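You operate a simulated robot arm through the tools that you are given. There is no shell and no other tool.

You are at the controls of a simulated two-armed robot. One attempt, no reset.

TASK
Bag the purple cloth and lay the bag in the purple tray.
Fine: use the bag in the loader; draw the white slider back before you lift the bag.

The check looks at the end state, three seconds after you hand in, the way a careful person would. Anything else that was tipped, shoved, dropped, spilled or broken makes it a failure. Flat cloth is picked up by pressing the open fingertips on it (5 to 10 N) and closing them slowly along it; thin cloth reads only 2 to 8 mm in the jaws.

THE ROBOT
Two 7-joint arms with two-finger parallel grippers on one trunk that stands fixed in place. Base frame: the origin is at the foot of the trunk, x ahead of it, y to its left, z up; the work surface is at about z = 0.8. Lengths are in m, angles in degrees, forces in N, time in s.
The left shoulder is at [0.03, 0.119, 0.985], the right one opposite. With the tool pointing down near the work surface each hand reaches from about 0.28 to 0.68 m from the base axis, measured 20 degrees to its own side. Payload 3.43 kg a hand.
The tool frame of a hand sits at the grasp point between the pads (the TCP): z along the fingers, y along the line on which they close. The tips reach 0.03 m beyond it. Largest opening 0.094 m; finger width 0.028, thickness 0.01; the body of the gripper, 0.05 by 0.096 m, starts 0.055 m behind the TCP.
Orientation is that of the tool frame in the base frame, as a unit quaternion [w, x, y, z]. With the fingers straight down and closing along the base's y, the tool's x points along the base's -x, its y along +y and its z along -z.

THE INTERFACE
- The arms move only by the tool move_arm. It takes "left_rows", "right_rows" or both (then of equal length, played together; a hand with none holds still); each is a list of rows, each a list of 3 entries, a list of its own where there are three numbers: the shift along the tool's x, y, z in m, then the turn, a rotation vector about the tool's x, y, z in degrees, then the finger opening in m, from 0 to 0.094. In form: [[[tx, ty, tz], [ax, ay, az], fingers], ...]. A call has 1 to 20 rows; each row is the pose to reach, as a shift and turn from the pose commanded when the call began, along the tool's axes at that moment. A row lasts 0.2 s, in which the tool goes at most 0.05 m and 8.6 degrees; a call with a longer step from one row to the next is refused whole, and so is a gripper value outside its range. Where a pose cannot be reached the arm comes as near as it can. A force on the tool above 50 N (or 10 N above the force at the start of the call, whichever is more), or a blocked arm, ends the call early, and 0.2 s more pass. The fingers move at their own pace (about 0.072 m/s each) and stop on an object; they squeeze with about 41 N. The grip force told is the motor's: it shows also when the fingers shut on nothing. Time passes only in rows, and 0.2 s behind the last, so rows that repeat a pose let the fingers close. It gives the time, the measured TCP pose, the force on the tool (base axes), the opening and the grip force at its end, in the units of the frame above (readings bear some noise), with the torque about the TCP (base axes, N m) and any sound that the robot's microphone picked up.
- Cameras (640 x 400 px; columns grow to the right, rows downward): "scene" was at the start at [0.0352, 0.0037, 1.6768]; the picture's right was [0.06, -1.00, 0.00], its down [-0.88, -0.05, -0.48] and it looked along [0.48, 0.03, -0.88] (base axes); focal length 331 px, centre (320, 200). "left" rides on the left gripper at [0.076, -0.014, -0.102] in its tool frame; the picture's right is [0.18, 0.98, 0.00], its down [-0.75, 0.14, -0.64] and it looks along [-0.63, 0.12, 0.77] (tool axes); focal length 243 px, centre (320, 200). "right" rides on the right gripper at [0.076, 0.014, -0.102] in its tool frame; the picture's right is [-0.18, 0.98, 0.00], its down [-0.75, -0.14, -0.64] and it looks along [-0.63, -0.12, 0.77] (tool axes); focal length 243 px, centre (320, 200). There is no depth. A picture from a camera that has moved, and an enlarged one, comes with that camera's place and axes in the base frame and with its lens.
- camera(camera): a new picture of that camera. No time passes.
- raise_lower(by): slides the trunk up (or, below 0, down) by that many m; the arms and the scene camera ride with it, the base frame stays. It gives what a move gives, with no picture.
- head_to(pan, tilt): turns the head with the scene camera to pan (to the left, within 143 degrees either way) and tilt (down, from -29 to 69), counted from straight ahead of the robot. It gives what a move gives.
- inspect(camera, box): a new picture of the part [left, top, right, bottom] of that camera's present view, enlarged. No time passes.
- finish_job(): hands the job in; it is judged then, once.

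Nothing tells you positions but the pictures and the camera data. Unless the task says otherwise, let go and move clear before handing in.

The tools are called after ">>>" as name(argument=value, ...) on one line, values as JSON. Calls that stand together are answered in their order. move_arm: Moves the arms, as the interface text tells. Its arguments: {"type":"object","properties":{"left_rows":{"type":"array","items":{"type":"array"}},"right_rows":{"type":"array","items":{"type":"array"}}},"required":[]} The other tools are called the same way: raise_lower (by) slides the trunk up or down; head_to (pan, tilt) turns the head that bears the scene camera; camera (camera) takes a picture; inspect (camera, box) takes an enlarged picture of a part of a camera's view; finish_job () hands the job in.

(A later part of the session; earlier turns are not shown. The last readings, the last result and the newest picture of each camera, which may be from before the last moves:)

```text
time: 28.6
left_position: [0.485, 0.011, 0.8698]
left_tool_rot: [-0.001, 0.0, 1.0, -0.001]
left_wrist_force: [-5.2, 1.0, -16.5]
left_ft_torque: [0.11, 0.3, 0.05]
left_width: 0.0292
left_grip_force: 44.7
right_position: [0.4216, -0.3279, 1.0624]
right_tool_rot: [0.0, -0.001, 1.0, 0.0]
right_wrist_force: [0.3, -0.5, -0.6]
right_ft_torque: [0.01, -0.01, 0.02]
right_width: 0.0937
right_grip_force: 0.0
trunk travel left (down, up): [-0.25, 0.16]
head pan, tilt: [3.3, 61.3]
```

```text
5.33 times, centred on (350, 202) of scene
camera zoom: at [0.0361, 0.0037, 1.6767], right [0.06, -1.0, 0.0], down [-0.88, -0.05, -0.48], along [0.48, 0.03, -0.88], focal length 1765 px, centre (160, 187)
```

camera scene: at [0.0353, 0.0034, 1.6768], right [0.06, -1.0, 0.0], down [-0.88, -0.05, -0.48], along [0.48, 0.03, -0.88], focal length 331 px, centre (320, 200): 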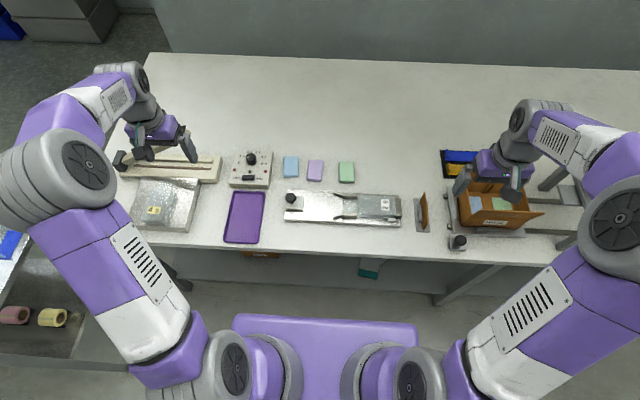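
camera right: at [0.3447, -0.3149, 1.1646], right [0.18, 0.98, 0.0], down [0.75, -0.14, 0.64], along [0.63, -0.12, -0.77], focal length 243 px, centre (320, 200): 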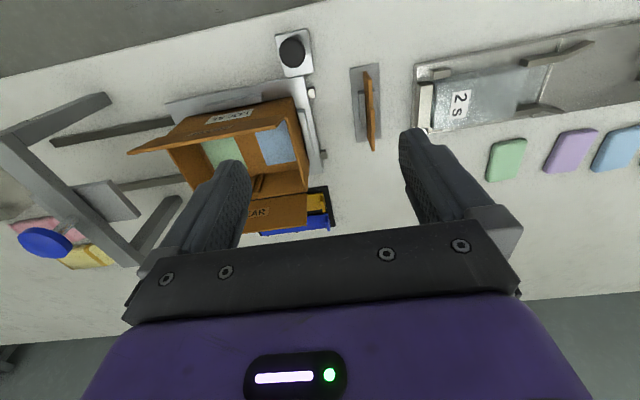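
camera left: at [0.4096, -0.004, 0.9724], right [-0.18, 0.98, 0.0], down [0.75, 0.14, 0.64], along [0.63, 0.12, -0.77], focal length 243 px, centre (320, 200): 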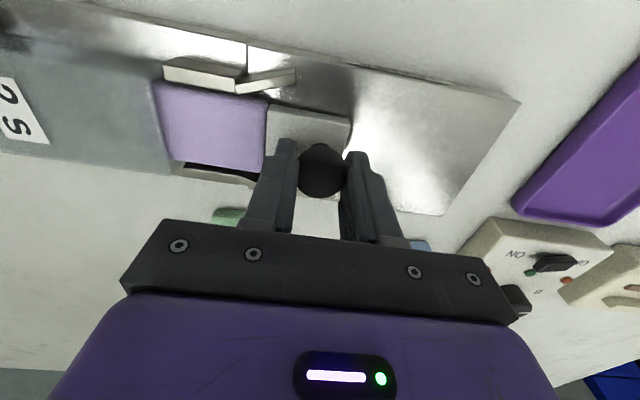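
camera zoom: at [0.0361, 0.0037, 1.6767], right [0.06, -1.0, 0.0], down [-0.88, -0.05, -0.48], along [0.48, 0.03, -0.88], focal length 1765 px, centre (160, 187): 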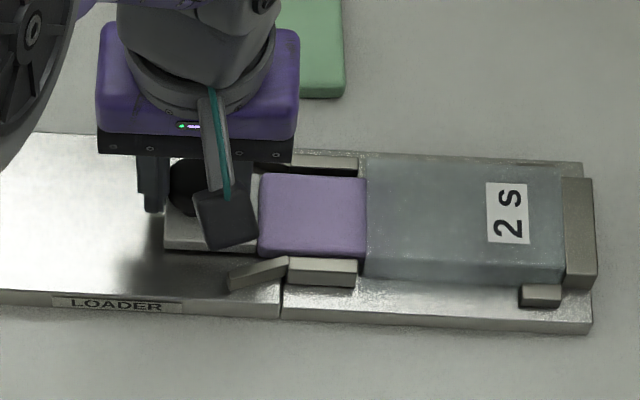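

The cloth is sliding into the bag, and the bag hasn't moved. I'll correct the vertical offset and continue 45 mm.

>>> move_arm(left_rows=[[[0.0002, -0.005, 0.0005], [0, 0, 0], 0.02], [[0.0003, -0.01, 0.0006], [0, 0, 0], 0.02], [[0.0003, -0.015, 0.0006], [0, 0, 0], 0.02], [[0.0003, -0.02, 0.0006], [0, 0, 0], 0.02], [[0.0003, -0.025, 0.0006], [0, 0, 0], 0.02], [[0.0003, -0.03, 0.0006], [0, 0, 0], 0.02], [[0.0003, -0.035, 0.0006], [0, 0, 0], 0.02], [[0.0003, -0.04, 0.0006], [0, 0, 0], 0.02], [[0.0003, -0.045, 0.0006], [0, 0, 0], 0.02]])

>>> camera(camera="left")

>>> inspect(camera="scene", box=[290, 165, 410, 240])

```text
time: 30.6
left_position: [0.4843, -0.0335, 0.87]
left_tool_rot: [0.001, 0.0, 1.0, 0.001]
left_wrist_force: [-4.4, 0.0, -6.6]
left_ft_torque: [0.07, -0.23, 0.06]
left_width: 0.0293
left_grip_force: 45.4
right_position: [0.4222, -0.3277, 1.0618]
right_tool_rot: [-0.001, -0.001, 1.0, 0.0]
right_wrist_force: [-0.3, -0.1, 0.0]
right_ft_torque: [0.0, 0.01, -0.02]
right_width: 0.094
right_grip_force: 0.1
trunk travel left (down, up): [-0.25, 0.16]
head pan, tilt: [3.3, 61.3]
```

```text
taken
camera left: at [0.4092, -0.0486, 0.9722], right [-0.18, 0.98, 0.0], down [0.75, 0.14, 0.64], along [0.63, 0.12, -0.77], focal length 243 px, centre (320, 200)
```

left: 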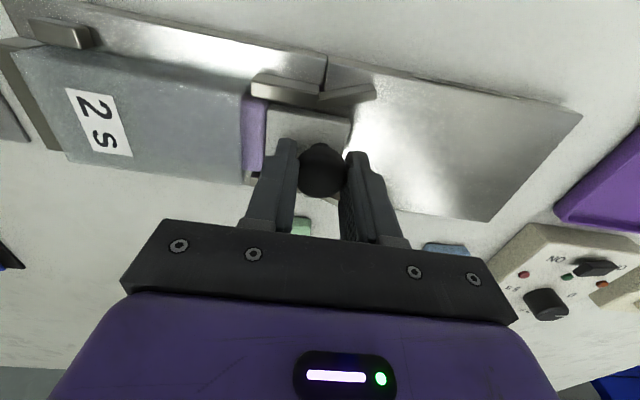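

```text
5.33 times, centred on (350, 202) of scene
camera zoom: at [0.0352, 0.0037, 1.6767], right [0.06, -1.0, 0.0], down [-0.88, -0.05, -0.48], along [0.48, 0.03, -0.88], focal length 1765 px, centre (160, 187)
```

zoom: 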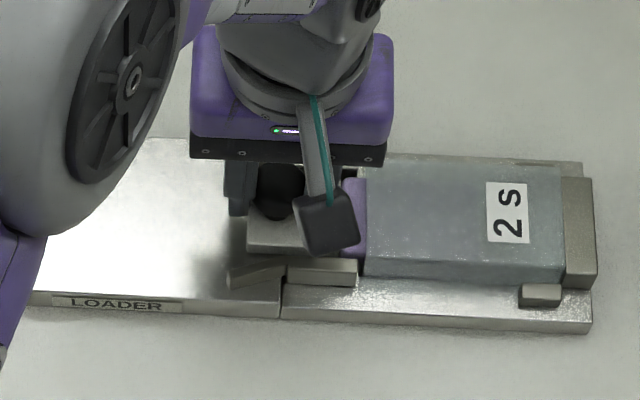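

About 10 mm of cloth still shows outside the mouth. To keep the front finger clear of the bag film, I'll regrip the knob 6 mm higher before the last push.

>>> move_arm(left_rows=[[[0, 0, 0], [0, 0, 0], 0.036], [[0, 0, 0], [0, 0, 0], 0.04], [[0, 0, -0.003], [0, 0, 0], 0.04], [[0, 0, -0.006], [0, 0, 0], 0.04], [[0, 0, -0.006], [0, 0, 0], 0.03], [[0, 0, -0.006], [0, 0, 0], 0.024], [[0, 0, -0.006], [0, 0, 0], 0.02]])

>>> inspect(camera="left", box=[200, 60, 400, 220])

```text
time: 32.2
left_position: [0.4861, -0.0328, 0.8777]
left_tool_rot: [0.001, -0.001, 1.0, 0.0]
left_wrist_force: [0.5, 0.5, 0.3]
left_ft_torque: [0.01, -0.06, -0.01]
left_width: 0.0292
left_grip_force: 45.2
right_position: [0.4232, -0.3272, 1.0622]
right_tool_rot: [0.0, 0.001, 1.0, 0.0]
right_wrist_force: [0.6, 0.0, -0.4]
right_ft_torque: [0.01, 0.0, 0.0]
right_width: 0.0939
right_grip_force: 0.1
trunk travel left (down, up): [-0.25, 0.16]
head pan, tilt: [3.3, 61.3]
```

```text
2.50 times, centred on (300, 140) of left
camera zoom: at [0.4099, -0.0481, 0.9786], right [-0.19, 0.98, 0.0], down [0.75, 0.14, 0.64], along [0.63, 0.12, -0.77], focal length 606 px, centre (370, 350)
```

zoom: 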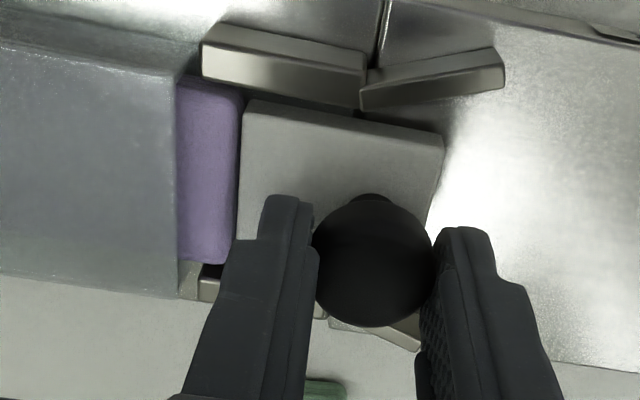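

The grip is firm with tips now about z 0.848, above the bag top. I'll push another 27 mm.

>>> move_arm(left_rows=[[[0, -0.004, 0], [0, 0, 0], 0.02], [[0, -0.008, 0], [0, 0, 0], 0.02], [[0, -0.012, 0], [0, 0, 0], 0.02], [[0, -0.016, 0], [0, 0, 0], 0.02], [[0, -0.02, 0], [0, 0, 0], 0.02], [[0, -0.024, 0], [0, 0, 0], 0.02], [[0, -0.027, 0], [0, 0, 0], 0.02]])

>>> inspect(camera="left", box=[140, 20, 400, 220])

>>> inspect(camera="scene", box=[290, 165, 410, 240])

```text
time: 33.8
left_position: [0.4855, -0.0521, 0.8768]
left_tool_rot: [0.0, -0.002, 1.0, 0.004]
left_wrist_force: [-1.0, 29.2, 15.1]
left_ft_torque: [0.62, -0.8, -0.12]
left_width: 0.0293
left_grip_force: 45.1
right_position: [0.4213, -0.3271, 1.0648]
right_tool_rot: [0.0, -0.001, 1.0, 0.0]
right_wrist_force: [0.4, -0.1, -1.0]
right_ft_torque: [0.01, 0.0, -0.01]
right_width: 0.0939
right_grip_force: 0.0
trunk travel left (down, up): [-0.25, 0.16]
head pan, tilt: [3.3, 61.3]
```

```text
2.00 times, centred on (270, 120) of left
camera zoom: at [0.41, -0.0693, 0.9784], right [-0.19, 0.98, 0.01], down [0.75, 0.14, 0.64], along [0.63, 0.13, -0.77], focal length 485 px, centre (420, 360)
```

zoom: 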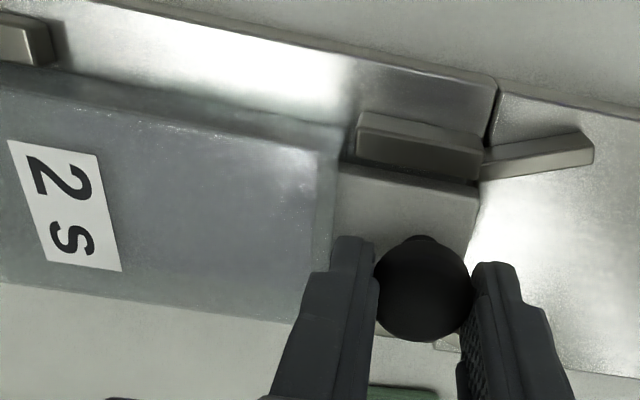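

```text
5.33 times, centred on (350, 202) of scene
camera zoom: at [0.0336, 0.0082, 1.6769], right [0.06, -1.0, 0.0], down [-0.88, -0.05, -0.48], along [0.48, 0.03, -0.88], focal length 1765 px, centre (160, 187)
```

zoom: 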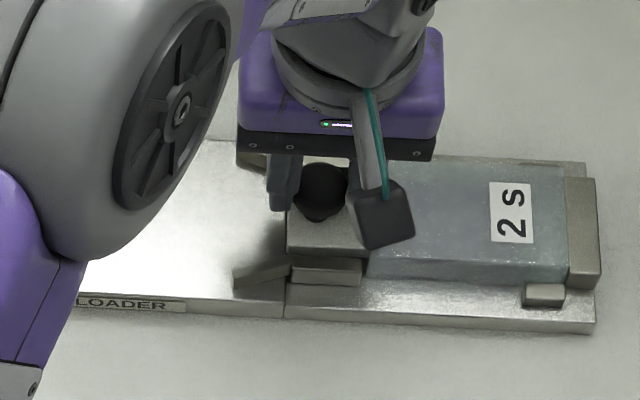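

The slider reached its end stop (29 N) with the cloth fully inside the bag. I'll draw the slider back, gently at first, to its starting place.

>>> move_arm(left_rows=[[[0, 0.006, 0], [0, 0, 0], 0.02], [[0, 0.011, 0], [0, 0, 0], 0.02], [[0, 0.017, 0], [0, 0, 0], 0.02], [[0, 0.024, 0], [0, 0, 0], 0.02], [[0, 0.032, 0], [0, 0, 0], 0.02], [[0, 0.04, 0], [0, 0, 0], 0.02], [[0, 0.05, 0], [0, 0, 0], 0.02]])

>>> inspect(camera="left", box=[60, 20, 400, 220])

>>> inspect(camera="scene", box=[290, 165, 410, 240])

```text
time: 35.4
left_position: [0.4852, -0.0099, 0.8762]
left_tool_rot: [0.0, -0.002, 1.0, -0.001]
left_wrist_force: [8.5, -0.4, 10.1]
left_ft_torque: [-0.13, 0.52, -0.18]
left_width: 0.029
left_grip_force: 45.0
right_position: [0.4218, -0.3282, 1.0617]
right_tool_rot: [-0.001, -0.001, 1.0, -0.001]
right_wrist_force: [-0.4, 1.0, -0.5]
right_ft_torque: [0.01, 0.0, 0.0]
right_width: 0.0941
right_grip_force: 0.1
trunk travel left (down, up): [-0.25, 0.16]
head pan, tilt: [3.3, 61.3]
```

```text
1.88 times, centred on (230, 120) of left
camera zoom: at [0.4097, -0.0251, 0.9784], right [-0.19, 0.98, 0.0], down [0.75, 0.14, 0.64], along [0.63, 0.12, -0.77], focal length 457 px, centre (489, 351)
```

zoom: 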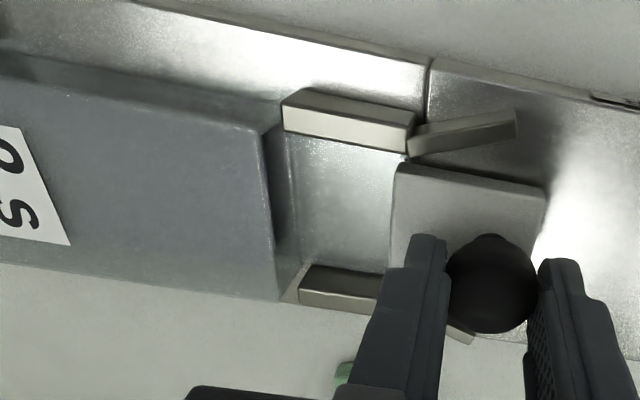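

```text
5.33 times, centred on (350, 202) of scene
camera zoom: at [0.0356, 0.004, 1.6769], right [0.06, -1.0, 0.0], down [-0.88, -0.05, -0.48], along [0.48, 0.03, -0.88], focal length 1765 px, centre (160, 187)
```

zoom: 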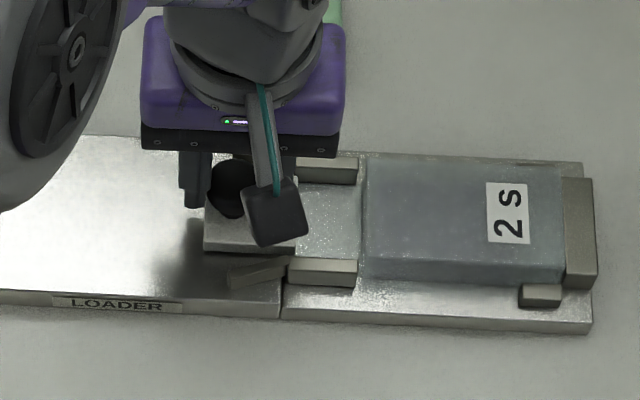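

The cloth stayed in the bag. I'll draw the slider the rest of the way back.

>>> move_arm(left_rows=[[[0, 0.01, -0.0005], [0, 0, 0], 0.02], [[0, 0.02, -0.0005], [0, 0, 0], 0.02], [[0, 0.03, -0.0005], [0, 0, 0], 0.02], [[0, 0.04, -0.0005], [0, 0, 0], 0.02], [[0, 0.05, -0.0005], [0, 0, 0], 0.02], [[0, 0.06, -0.0005], [0, 0, 0], 0.02], [[0, 0.07, -0.0005], [0, 0, 0], 0.02], [[0, 0.08, -0.0005], [0, 0, 0], 0.02], [[0, 0.09, -0.0005], [0, 0, 0], 0.02], [[0, 0.1, -0.0005], [0, 0, 0], 0.02], [[0, 0.108, -0.0005], [0, 0, 0], 0.02], [[0, 0.115, -0.0005], [0, 0, 0], 0.02], [[0, 0.12, -0.0005], [0, 0, 0], 0.02]])

>>> inspect(camera="scene", box=[260, 150, 420, 250])

```text
time: 38.2
left_position: [0.4853, 0.1108, 0.8756]
left_tool_rot: [-0.001, -0.001, 1.0, 0.0]
left_wrist_force: [6.2, 0.1, 7.8]
left_ft_torque: [-0.05, 0.99, -0.03]
left_width: 0.0293
left_grip_force: 45.0
right_position: [0.4226, -0.329, 1.0627]
right_tool_rot: [0.001, 0.0, 1.0, 0.0]
right_wrist_force: [0.8, 0.4, 0.1]
right_ft_torque: [0.03, -0.02, 0.06]
right_width: 0.094
right_grip_force: 0.0
trunk travel left (down, up): [-0.25, 0.16]
head pan, tilt: [3.3, 61.3]
```

```text
4.00 times, centred on (340, 200) of scene
camera zoom: at [0.0358, 0.0037, 1.6769], right [0.06, -1.0, 0.0], down [-0.88, -0.05, -0.48], along [0.48, 0.03, -0.88], focal length 1324 px, centre (240, 200)
```

zoom: 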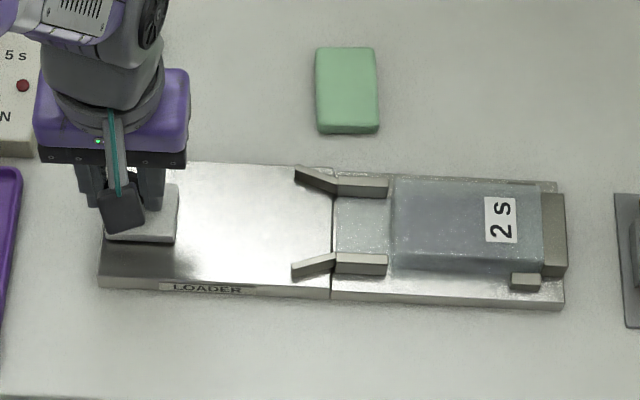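

The slider is back at its start. I'll release the knob, rise clear, and go over the bag with the hand turned to close along x.

>>> move_arm(left_rows=[[[0, 0.001, 0], [0, 0, 0], 0.02], [[0, 0.002, 0], [0, 0, 0], 0.02], [[0, 0.002, 0], [0, 0, 0], 0.036], [[0, 0.002, 0], [0, 0, 0], 0.044], [[0, 0.002, -0.02], [0, 0, 0], 0.044], [[0, 0.002, -0.05], [0, 0, 0], 0.05], [[0, 0.002, -0.09], [0, 0, 0], 0.06]])

>>> inspect(camera="scene", box=[260, 150, 420, 250])

>>> camera(camera="left")

```text
time: 39.8
left_position: [0.4831, 0.1122, 0.9671]
left_tool_rot: [0.0, 0.0, 1.0, 0.0]
left_wrist_force: [0.4, 0.7, 0.6]
left_ft_torque: [-0.03, 0.0, 0.01]
left_width: 0.0602
left_grip_force: 0.0
right_position: [0.4213, -0.3289, 1.0623]
right_tool_rot: [0.0, -0.001, 1.0, 0.0]
right_wrist_force: [-0.2, -0.7, -0.4]
right_ft_torque: [0.02, -0.01, 0.0]
right_width: 0.0942
right_grip_force: 0.0
trunk travel left (down, up): [-0.25, 0.16]
head pan, tilt: [3.3, 61.3]
```

```text
4.00 times, centred on (340, 200) of scene
camera zoom: at [0.0342, 0.0038, 1.6768], right [0.06, -1.0, 0.0], down [-0.88, -0.05, -0.48], along [0.48, 0.03, -0.88], focal length 1324 px, centre (240, 200)
```

zoom: 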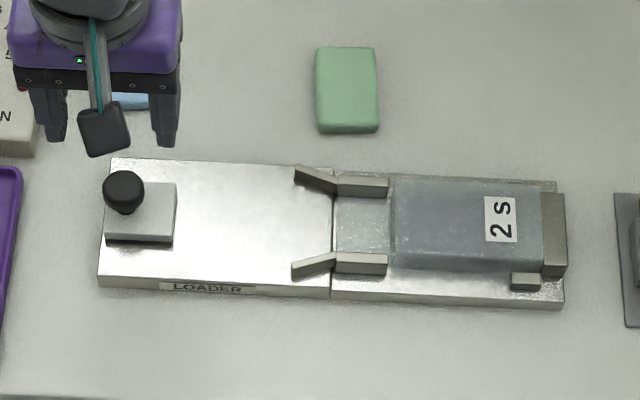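

```text
taken
camera left: at [0.4075, 0.0972, 1.0693], right [-0.19, 0.98, 0.0], down [0.75, 0.14, 0.64], along [0.63, 0.12, -0.77], focal length 243 px, centre (320, 200)
```

left: 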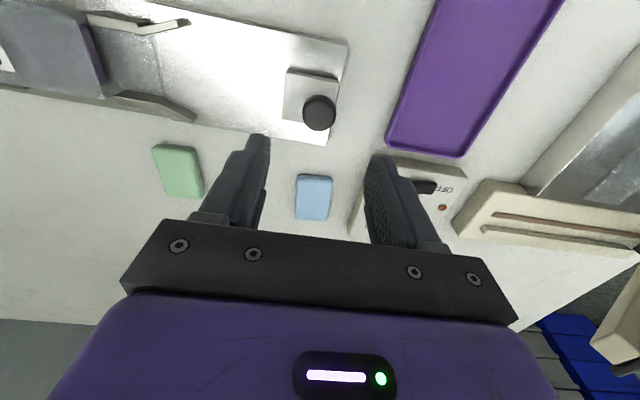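

The slider is released at its start. I'll zoom at the bag's mouth to confirm the cloth is inside.

>>> inspect(camera="left", box=[0, 0, 200, 125])

>>> inspect(camera="scene", box=[335, 180, 410, 227])

```text
3.20 times, centred on (100, 62) of left
camera zoom: at [0.4075, 0.0972, 1.0693], right [-0.19, 0.98, 0.0], down [0.75, 0.14, 0.64], along [0.63, 0.12, -0.77], focal length 776 px, centre (1024, 640)
```

zoom: 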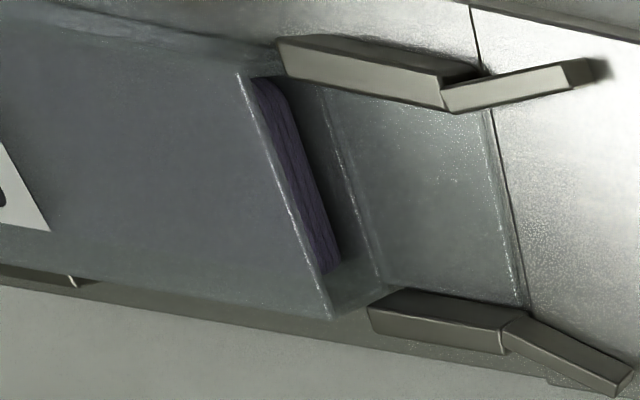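

```text
8.51 times, centred on (372, 204) of scene
camera zoom: at [0.0342, 0.0038, 1.6768], right [0.06, -1.0, 0.0], down [-0.88, -0.05, -0.48], along [0.48, 0.03, -0.88], focal length 2817 px, centre (-127, 170)
```

zoom: 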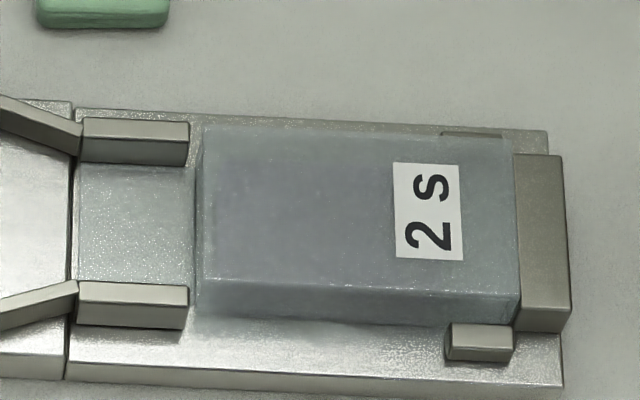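

The cloth's trailing edge is a few millimetres inside the mouth, so it's bagged. I'll move the left hand over the bag at y ≈ −0.118, turned to close along x.

>>> move_arm(left_rows=[[[-0.001, -0.02, 0], [0, 0, 8], 0.07], [[-0.002, -0.04, 0], [0, 0, 16], 0.08], [[-0.002, -0.06, 0], [0, 0, 24], 0.088], [[-0.002, -0.08, 0], [0, 0, 32], 0.088], [[-0.002, -0.1, 0], [0, 0, 40], 0.088], [[-0.002, -0.12, 0], [0, 0, 48], 0.088], [[-0.002, -0.14, 0], [0, 0, 56], 0.088], [[-0.002, -0.16, 0], [0, 0, 64], 0.088], [[-0.002, -0.18, 0], [0, 0, 72], 0.088], [[-0.002, -0.2, 0], [0, 0, 80], 0.088], [[-0.002, -0.22, 0], [0, 0, 88], 0.088], [[-0.002, -0.23, 0.01], [0, 0, 90], 0.088], [[-0.002, -0.23, 0.02], [0, 0, 90], 0.088]])

>>> camera(camera="left")

>>> camera(camera="scene")

```text
time: 42.6
left_position: [0.487, -0.1183, 0.9459]
left_tool_rot: [0.0, 0.707, 0.707, 0.001]
left_wrist_force: [-0.2, 0.8, 0.4]
left_ft_torque: [0.03, 0.03, -0.04]
left_width: 0.088
left_grip_force: 0.1
right_position: [0.422, -0.3283, 1.0623]
right_tool_rot: [0.0, 0.0, 1.0, 0.001]
right_wrist_force: [0.7, -0.5, -0.1]
right_ft_torque: [0.02, -0.03, -0.02]
right_width: 0.0942
right_grip_force: 0.1
trunk travel left (down, up): [-0.25, 0.16]
head pan, tilt: [3.3, 61.3]
```

```text
taken
camera left: at [0.4735, -0.0431, 1.0484], right [0.98, 0.18, 0.0], down [0.14, -0.75, 0.64], along [0.12, -0.63, -0.77], focal length 243 px, centre (320, 200)
```

left: 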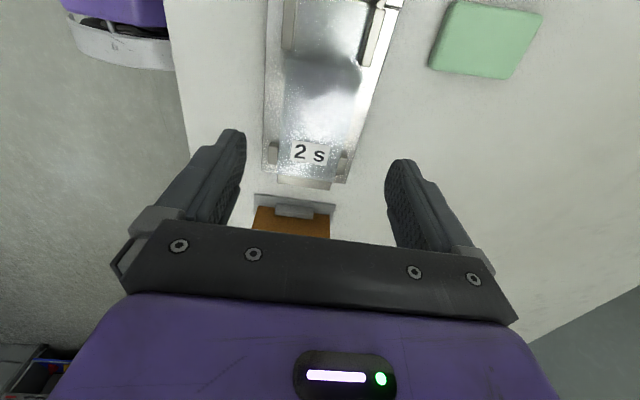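

```text
taken
camera scene: at [0.0353, 0.0038, 1.6768], right [0.06, -1.0, 0.0], down [-0.88, -0.05, -0.48], along [0.48, 0.03, -0.88], focal length 331 px, centre (320, 200)
```

scene: 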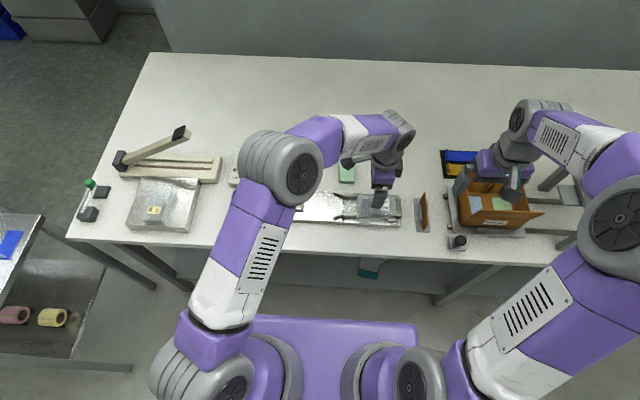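

The hand straddles the bag. I'll zoom to check the bag's edges against the jaws before descending.

>>> inspect(camera="left", box=[220, 0, 420, 220])

```text
1.82 times, centred on (320, 110) of left
camera zoom: at [0.4735, -0.0431, 1.0484], right [0.98, 0.18, 0.0], down [0.14, -0.75, 0.64], along [0.12, -0.63, -0.77], focal length 441 px, centre (320, 364)
```

zoom: 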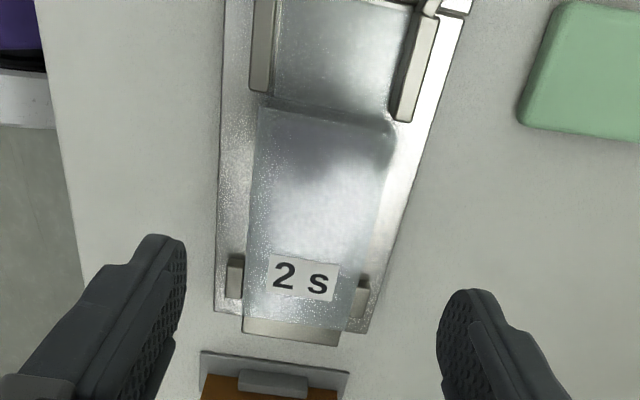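

The bag spans x 0.455–0.515 and lies clear of the guides and end blocks where I'll grip. I'll descend to just above the plate, then close slowly on its sides.

>>> move_arm(left_rows=[[[0, -0.001, 0.03], [0, 0, 0], 0.088], [[0, -0.001, 0.06], [0, 0, 0], 0.088], [[0, -0.001, 0.08], [0, 0, 0], 0.088], [[0, -0.001, 0.088], [0, 0, 0], 0.088], [[0, -0.001, 0.092], [0, 0, 0], 0.088], [[0, -0.001, 0.092], [0, 0, 0], 0.08], [[0, -0.001, 0.092], [0, 0, 0], 0.074], [[0, -0.001, 0.092], [0, 0, 0], 0.068], [[0, -0.001, 0.092], [0, 0, 0], 0.064]])

>>> camera(camera="left")

>>> inspect(camera="scene", box=[310, 160, 430, 235])

```text
time: 44.6
left_position: [0.4859, -0.1172, 0.8555]
left_tool_rot: [0.0, 0.707, 0.707, 0.0]
left_wrist_force: [0.1, 0.5, -0.5]
left_ft_torque: [-0.01, 0.03, 0.0]
left_width: 0.064
left_grip_force: 0.0
right_position: [0.4216, -0.3289, 1.0621]
right_tool_rot: [0.0, 0.0, 1.0, -0.001]
right_wrist_force: [-0.5, 0.2, -1.0]
right_ft_torque: [0.02, -0.03, -0.01]
right_width: 0.0937
right_grip_force: 0.1
trunk travel left (down, up): [-0.25, 0.16]
head pan, tilt: [3.3, 61.3]
```

```text
taken
camera left: at [0.472, -0.0426, 0.9564], right [0.98, 0.18, 0.0], down [0.14, -0.75, 0.64], along [0.12, -0.63, -0.77], focal length 243 px, centre (320, 200)
```

left: 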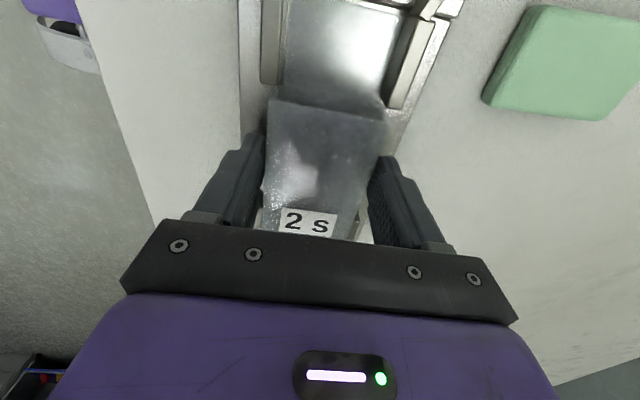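

```text
5.33 times, centred on (370, 198) of scene
camera zoom: at [0.0352, 0.0037, 1.6768], right [0.06, -1.0, 0.0], down [-0.88, -0.05, -0.48], along [0.48, 0.03, -0.88], focal length 1765 px, centre (53, 213)
```

zoom: 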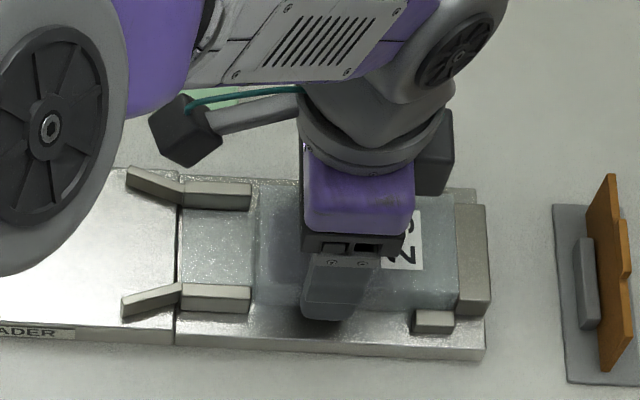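

The jaws are evenly on both sides. I'll lower 2 mm and close gradually on the bag and cloth.

>>> move_arm(left_rows=[[[0, 0, 0.002], [0, 0, 0], 0.064], [[0, 0, 0.002], [0, 0, 0], 0.06], [[0, 0, 0.002], [0, 0, 0], 0.057], [[0, 0, 0.002], [0, 0, 0], 0.054], [[0, 0, 0.002], [0, 0, 0], 0.051], [[0, 0, 0.002], [0, 0, 0], 0.048], [[0, 0, 0.002], [0, 0, 0], 0.045], [[0, 0, 0.002], [0, 0, 0], 0.042], [[0, 0, 0.002], [0, 0, 0], 0.04]])

>>> camera(camera="left")

>>> inspect(camera="scene", box=[310, 160, 430, 235])

```text
time: 46.6
left_position: [0.4857, -0.1178, 0.8527]
left_tool_rot: [0.0, 0.707, 0.707, -0.001]
left_wrist_force: [0.2, -0.5, -0.1]
left_ft_torque: [0.01, -0.01, -0.02]
left_width: 0.0581
left_grip_force: 41.3
right_position: [0.4222, -0.328, 1.0634]
right_tool_rot: [0.0, 0.001, 1.0, 0.0]
right_wrist_force: [-0.5, -0.3, 0.6]
right_ft_torque: [0.01, 0.03, 0.03]
right_width: 0.094
right_grip_force: 0.2
trunk travel left (down, up): [-0.25, 0.16]
head pan, tilt: [3.3, 61.3]
```

```text
taken
camera left: at [0.4718, -0.0427, 0.9546], right [0.98, 0.18, 0.0], down [0.14, -0.75, 0.64], along [0.12, -0.63, -0.77], focal length 243 px, centre (320, 200)
```

left: 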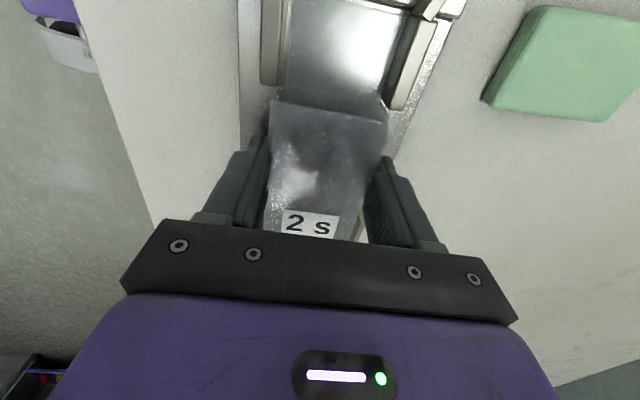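

```text
5.33 times, centred on (370, 198) of scene
camera zoom: at [0.0352, 0.0038, 1.6768], right [0.06, -1.0, 0.0], down [-0.88, -0.05, -0.48], along [0.48, 0.03, -0.88], focal length 1765 px, centre (53, 213)
```

zoom: 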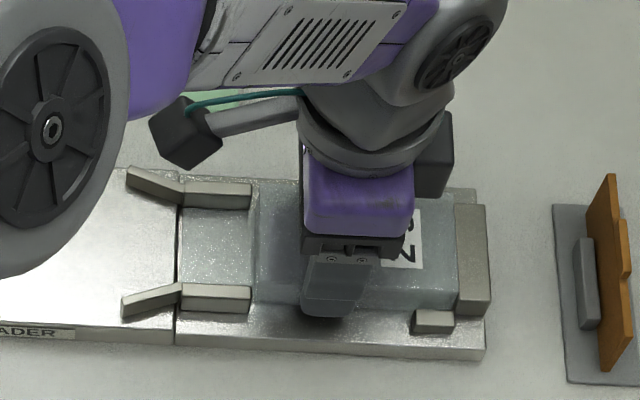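

The bag is stiff-sided and held at 58 mm. I'll lift slowly and keep it level, checking that the cloth stays in.

>>> move_arm(left_rows=[[[0, 0, -0.003], [0, 0, 0], 0.04], [[0, 0, -0.008], [0, 0, 0], 0.04], [[0, 0, -0.015], [0, 0, 0], 0.04], [[0, 0, -0.024], [0, 0, 0], 0.04], [[0, 0, -0.034], [0, 0, 0], 0.04], [[0, 0, -0.046], [0, 0, 0], 0.04], [[0, 0, -0.058], [0, 0, 0], 0.04], [[0, 0, -0.07], [0, 0, 0], 0.04], [[0, 0, -0.08], [0, 0, 0], 0.04]])

>>> camera(camera="left")

>>> inspect(camera="scene", box=[300, 140, 430, 235])

>>> camera(camera="right")

```text
time: 48.6
left_position: [0.4862, -0.1177, 0.9331]
left_tool_rot: [0.0, 0.707, 0.707, 0.0]
left_wrist_force: [0.8, -0.3, 0.0]
left_ft_torque: [-0.01, -0.01, -0.03]
left_width: 0.0575
left_grip_force: 40.4
right_position: [0.4225, -0.329, 1.0618]
right_tool_rot: [0.0, 0.0, 1.0, 0.0]
right_wrist_force: [0.8, 0.4, 0.1]
right_ft_torque: [-0.02, -0.01, -0.04]
right_width: 0.0941
right_grip_force: 0.1
trunk travel left (down, up): [-0.25, 0.16]
head pan, tilt: [3.3, 61.3]
```

```text
taken
camera left: at [0.4716, -0.0429, 1.0352], right [0.98, 0.19, 0.0], down [0.14, -0.75, 0.64], along [0.12, -0.63, -0.77], focal length 243 px, centre (320, 200)
```

left: 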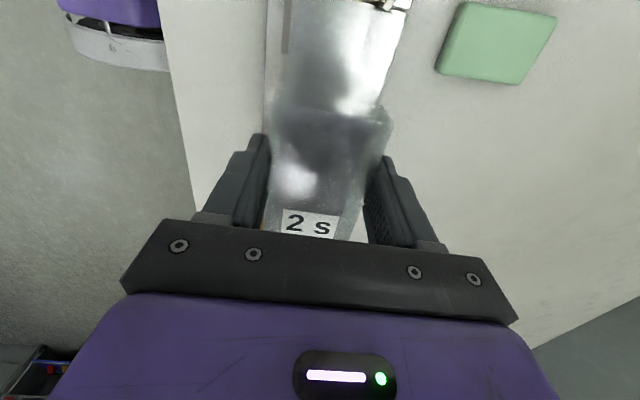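

```text
4.21 times, centred on (365, 188) of scene
camera zoom: at [0.0351, 0.0038, 1.6768], right [0.06, -1.0, 0.0], down [-0.88, -0.05, -0.48], along [0.48, 0.03, -0.88], focal length 1394 px, centre (130, 253)
```

zoom: 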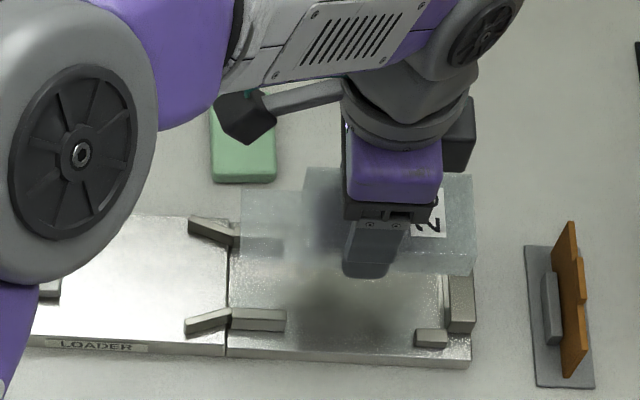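

```text
taken
camera right: at [0.3446, -0.3141, 1.1648], right [0.18, 0.98, 0.0], down [0.75, -0.14, 0.64], along [0.63, -0.12, -0.77], focal length 243 px, centre (320, 200)
```

right: 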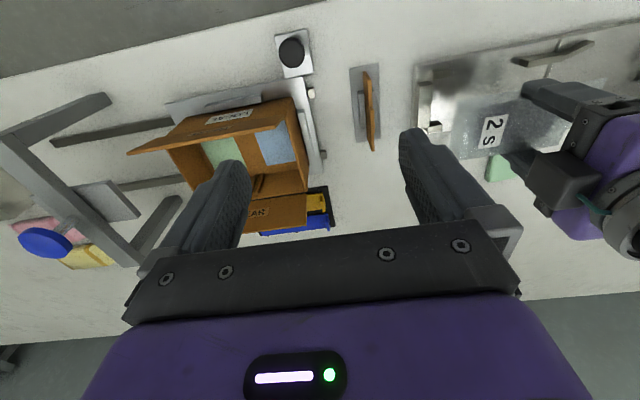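

The bag is up with its lip intact. I'll zoom in to confirm the cloth is still inside before travelling.

>>> inspect(camera="left", box=[240, 60, 420, 240])

>>> inspect(camera="scene", box=[340, 170, 420, 215])

>>> inspect(camera="right", box=[420, 60, 640, 200])

```text
2.22 times, centred on (330, 150) of left
camera zoom: at [0.4716, -0.0429, 1.0352], right [0.98, 0.19, 0.0], down [0.14, -0.75, 0.64], along [0.12, -0.63, -0.77], focal length 539 px, centre (298, 311)
```

zoom: 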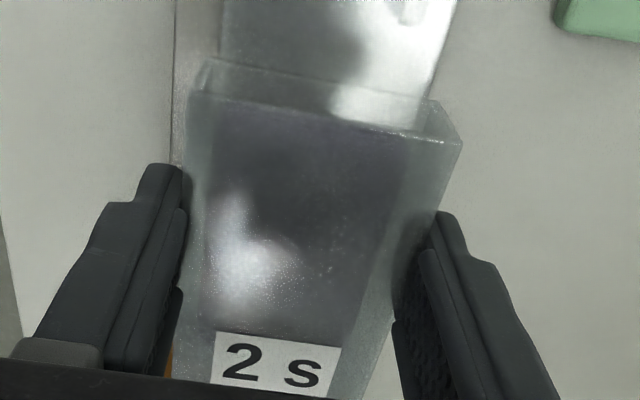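

```text
8.00 times, centred on (380, 192) of scene
camera zoom: at [0.0351, 0.0038, 1.6768], right [0.06, -1.0, 0.0], down [-0.88, -0.05, -0.48], along [0.48, 0.03, -0.88], focal length 2648 px, centre (-160, 260)
```

zoom: 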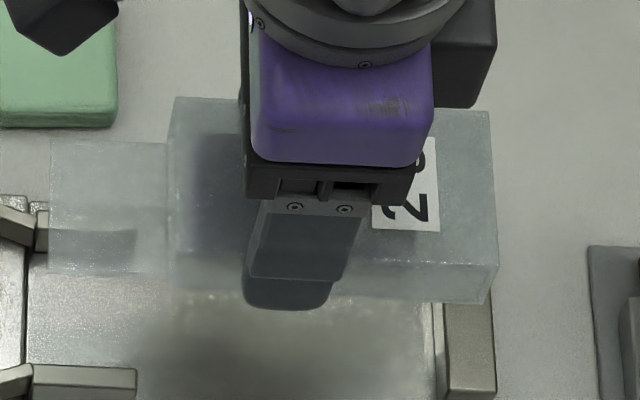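

```text
2.86 times, centred on (530, 130) of right
camera zoom: at [0.3446, -0.3141, 1.1648], right [0.18, 0.98, 0.0], down [0.75, -0.14, 0.64], along [0.63, -0.12, -0.77], focal length 693 px, centre (-280, 400)
```

zoom: 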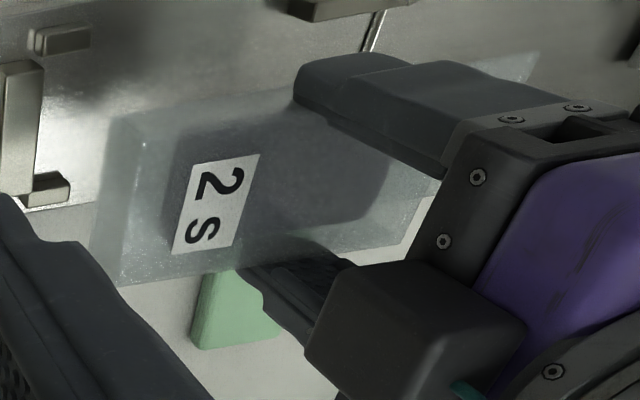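

The cloth shows as the dark block inside the bag. I'll carry it level and slowly over the tray, turning −90° so its length runs along x with the mouth toward the robot.

>>> move_arm(left_rows=[[[0.004, 0, -0.003], [0, 0, 0], 0.04], [[0.012, 0, -0.008], [0, 0, 0], 0.04], [[0.024, 0, -0.014], [0, 0, -2], 0.04], [[0.04, 0, -0.02], [0, 0, -6], 0.04], [[0.06, -0.001, -0.025], [0, 0, -11], 0.04], [[0.08, -0.003, -0.03], [0, 0, -17], 0.04], [[0.1, -0.006, -0.03], [0, 0, -23], 0.04], [[0.12, -0.009, -0.03], [0, 0, -29], 0.04], [[0.14, -0.012, -0.03], [0, 0, -35], 0.04], [[0.16, -0.015, -0.03], [0, 0, -41], 0.04], [[0.18, -0.018, -0.03], [0, 0, -47], 0.04], [[0.2, -0.021, -0.03], [0, 0, -53], 0.04], [[0.22, -0.024, -0.03], [0, 0, -59], 0.04], [[0.24, -0.027, -0.03], [0, 0, -65], 0.04], [[0.26, -0.03, -0.03], [0, 0, -71], 0.04], [[0.28, -0.033, -0.03], [0, 0, -77], 0.04], [[0.3, -0.036, -0.03], [0, 0, -82], 0.04], [[0.314, -0.038, -0.03], [0, 0, -86], 0.04], [[0.324, -0.039, -0.03], [0, 0, -89], 0.04], [[0.33, -0.04, -0.03], [0, 0, -90], 0.04]])

>>> camera(camera="left")

>>> inspect(camera="scene", box=[190, 140, 330, 255])

>>> camera(camera="scene")

```text
time: 52.8
left_position: [0.4467, 0.2128, 0.9636]
left_tool_rot: [0.0, -0.001, 1.0, 0.001]
left_wrist_force: [-0.4, 0.4, 1.0]
left_ft_torque: [0.03, 0.01, -0.02]
left_width: 0.0578
left_grip_force: 40.5
right_position: [0.4206, -0.3285, 1.0624]
right_tool_rot: [0.0, -0.001, 1.0, 0.001]
right_wrist_force: [-0.4, -0.4, 0.4]
right_ft_torque: [-0.01, -0.02, -0.05]
right_width: 0.0938
right_grip_force: 0.0
trunk travel left (down, up): [-0.25, 0.16]
head pan, tilt: [3.3, 61.3]
```

```text
taken
camera left: at [0.3702, 0.1971, 1.065], right [-0.19, 0.98, 0.0], down [0.75, 0.14, 0.64], along [0.63, 0.12, -0.77], focal length 243 px, centre (320, 200)
```

left: 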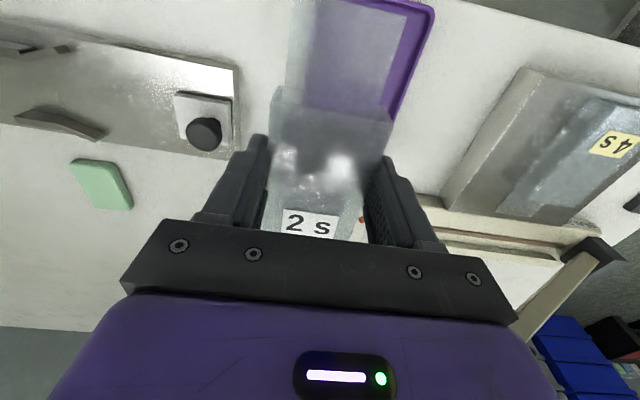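

```text
3.48 times, centred on (260, 198) of scene
camera zoom: at [0.0352, 0.0039, 1.6768], right [0.06, -1.0, 0.0], down [-0.88, -0.05, -0.48], along [0.48, 0.03, -0.88], focal length 1151 px, centre (529, 209)
```

zoom: 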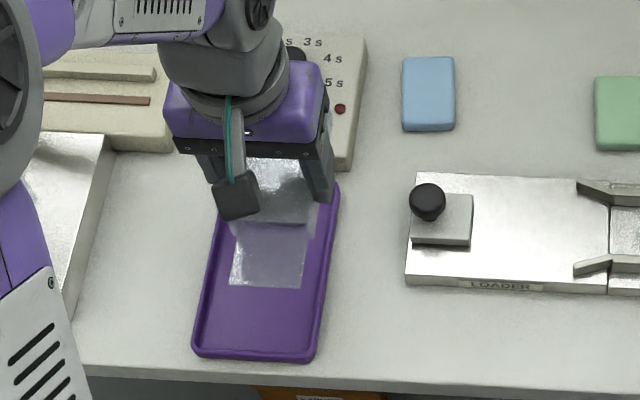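

```text
taken
camera scene: at [0.0352, 0.0039, 1.6768], right [0.06, -1.0, 0.0], down [-0.88, -0.05, -0.48], along [0.48, 0.03, -0.88], focal length 331 px, centre (320, 200)
```

scene: 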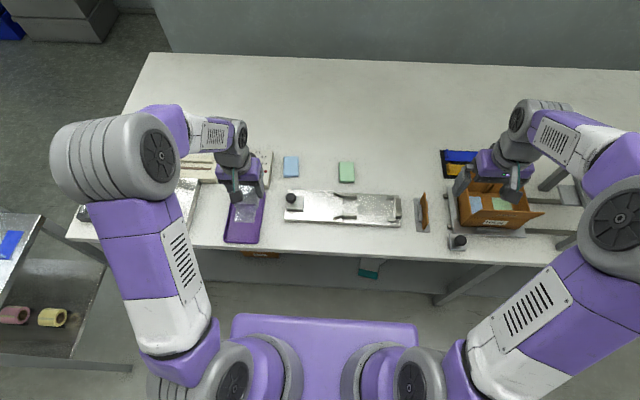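

The bag is over the tray. I need to confirm the cloth is still in it, so I'll zoom in from both cameras.

>>> inspect(camera="left", box=[240, 0, 440, 240])

>>> inspect(camera="scene", box=[215, 170, 285, 220])

>>> inspect(camera="scene", box=[260, 150, 420, 250])

```text
1.67 times, centred on (340, 120) of left
camera zoom: at [0.3702, 0.1971, 1.065], right [-0.19, 0.98, 0.0], down [0.75, 0.14, 0.64], along [0.63, 0.12, -0.77], focal length 404 px, centre (287, 333)
```

zoom: 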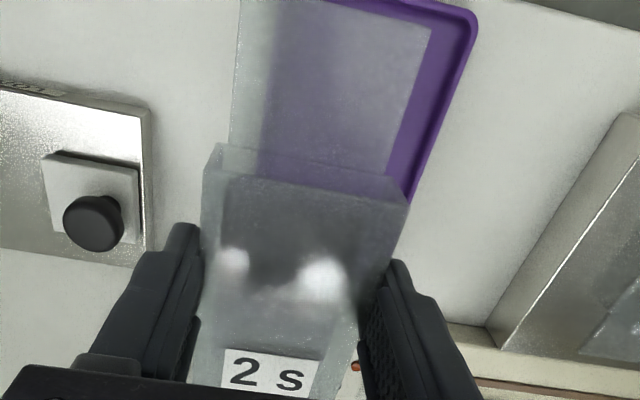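

```text
8.00 times, centred on (250, 195) of scene
camera zoom: at [0.0352, 0.0039, 1.6768], right [0.06, -1.0, 0.0], down [-0.88, -0.05, -0.48], along [0.48, 0.03, -0.88], focal length 2648 px, centre (880, 240)
```

zoom: 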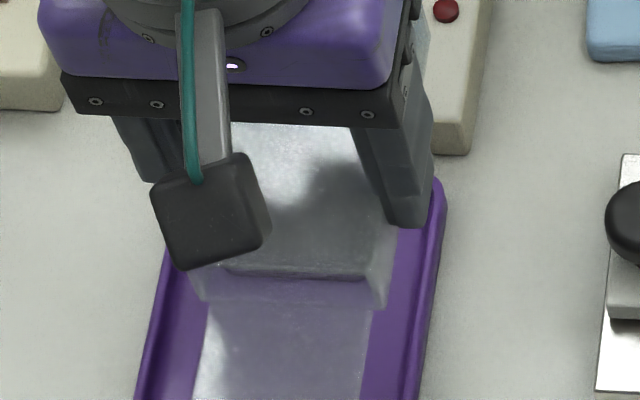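

```text
4.00 times, centred on (340, 200) of scene
camera zoom: at [0.0352, 0.0039, 1.6768], right [0.06, -1.0, 0.0], down [-0.88, -0.05, -0.48], along [0.48, 0.03, -0.88], focal length 1324 px, centre (240, 200)
```

zoom: 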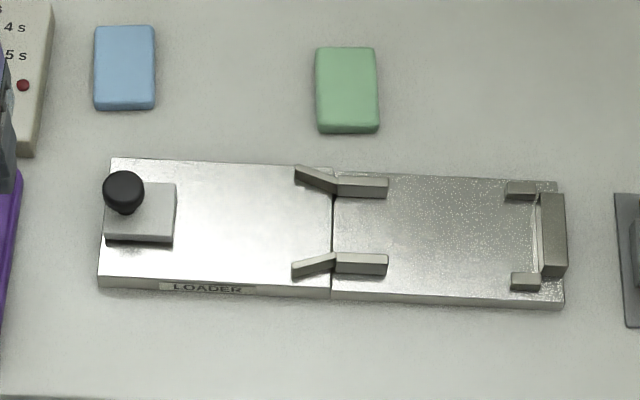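

The cloth is in the bag (dark block), and nothing was dropped. The tray interior is about x 0.366–0.518, y 0.201–0.287, so I'll aim the TCP at (0.446, 0.244) and lower to just above the rim.

>>> move_arm(left_rows=[[[0, 0.006, 0.005], [0, 0, 0], 0.04], [[0, 0.015, 0.015], [0, 0, 0], 0.04], [[0, 0.024, 0.03], [0, 0, 0], 0.04], [[0, 0.03, 0.045], [0, 0, 0], 0.04], [[0, 0.032, 0.06], [0, 0, 0], 0.04], [[0, 0.032, 0.075], [0, 0, 0], 0.04], [[0, 0.032, 0.086], [0, 0, 0], 0.04], [[0, 0.032, 0.092], [0, 0, 0], 0.04], [[0, 0.032, 0.092], [0, 0, 0], 0.04]])

>>> camera(camera="left")

>>> inspect(camera="scene", box=[210, 185, 290, 250])

```text
time: 54.8
left_position: [0.4465, 0.2467, 0.871]
left_tool_rot: [0.002, -0.002, 1.0, 0.0]
left_wrist_force: [-0.2, 0.8, 0.3]
left_ft_torque: [-0.01, 0.01, -0.01]
left_width: 0.0578
left_grip_force: 41.5
right_position: [0.4206, -0.3274, 1.0628]
right_tool_rot: [-0.001, 0.001, 1.0, 0.0]
right_wrist_force: [0.4, -0.2, 0.1]
right_ft_torque: [-0.02, 0.02, 0.0]
right_width: 0.094
right_grip_force: 0.1
trunk travel left (down, up): [-0.25, 0.16]
head pan, tilt: [3.3, 61.3]
```

```text
taken
camera left: at [0.3704, 0.23, 0.9719], right [-0.19, 0.98, 0.0], down [0.75, 0.14, 0.64], along [0.63, 0.12, -0.77], focal length 243 px, centre (320, 200)
```

left: 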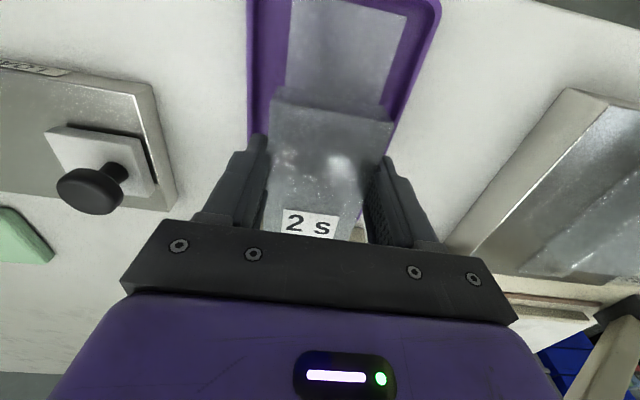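

```text
6.15 times, centred on (250, 218) of scene
camera zoom: at [0.0352, 0.0037, 1.6768], right [0.06, -1.0, 0.0], down [-0.88, -0.05, -0.48], along [0.48, 0.03, -0.88], focal length 2037 px, centre (751, 92)
```

zoom: 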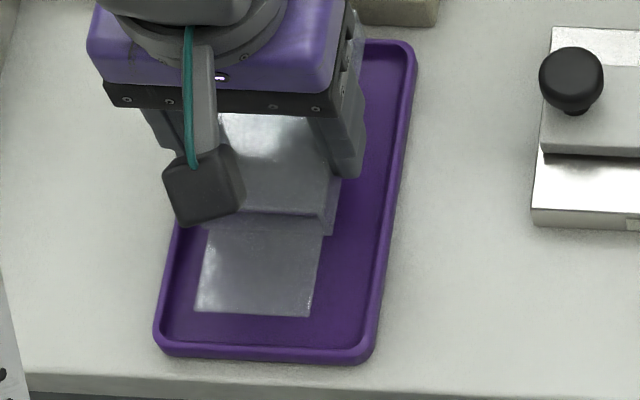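

The lip tip is about 3.5 mm inside the near wall. I'll zoom on the tray's far end to judge the clearance there.

>>> inspect(camera="scene", box=[248, 185, 272, 200])

>>> inspect(camera="scene", box=[224, 215, 272, 247])

>>> inspect(camera="left", box=[230, 0, 450, 240])

```text
16.00 times, centred on (260, 192) of scene
camera zoom: at [0.0352, 0.0037, 1.6768], right [0.06, -1.0, 0.0], down [-0.88, -0.05, -0.48], along [0.48, 0.03, -0.88], focal length 5296 px, centre (1280, 320)
```

zoom: 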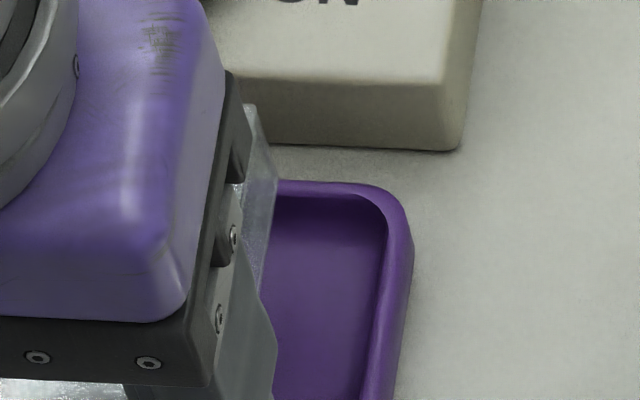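

```text
12.50 times, centred on (248, 231) of scene
camera zoom: at [0.0352, 0.0037, 1.6768], right [0.06, -1.0, 0.0], down [-0.88, -0.05, -0.48], along [0.48, 0.03, -0.88], focal length 4137 px, centre (1220, -188)
```

zoom: 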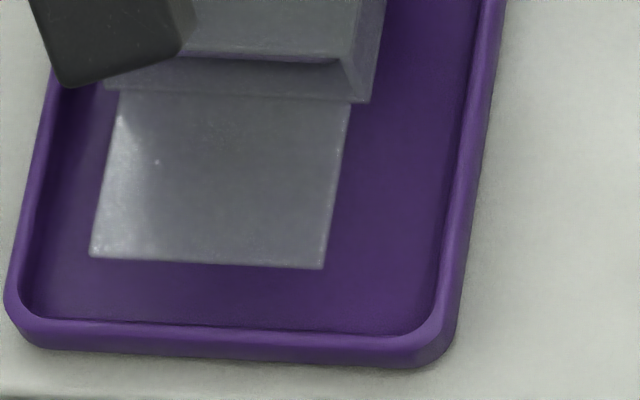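

```text
1.67 times, centred on (340, 120) of left
camera zoom: at [0.3704, 0.23, 0.9719], right [-0.19, 0.98, 0.0], down [0.75, 0.14, 0.64], along [0.63, 0.12, -0.77], focal length 404 px, centre (287, 333)
```

zoom: 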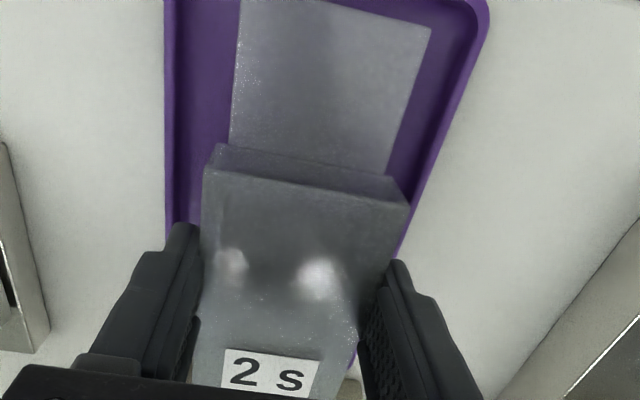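

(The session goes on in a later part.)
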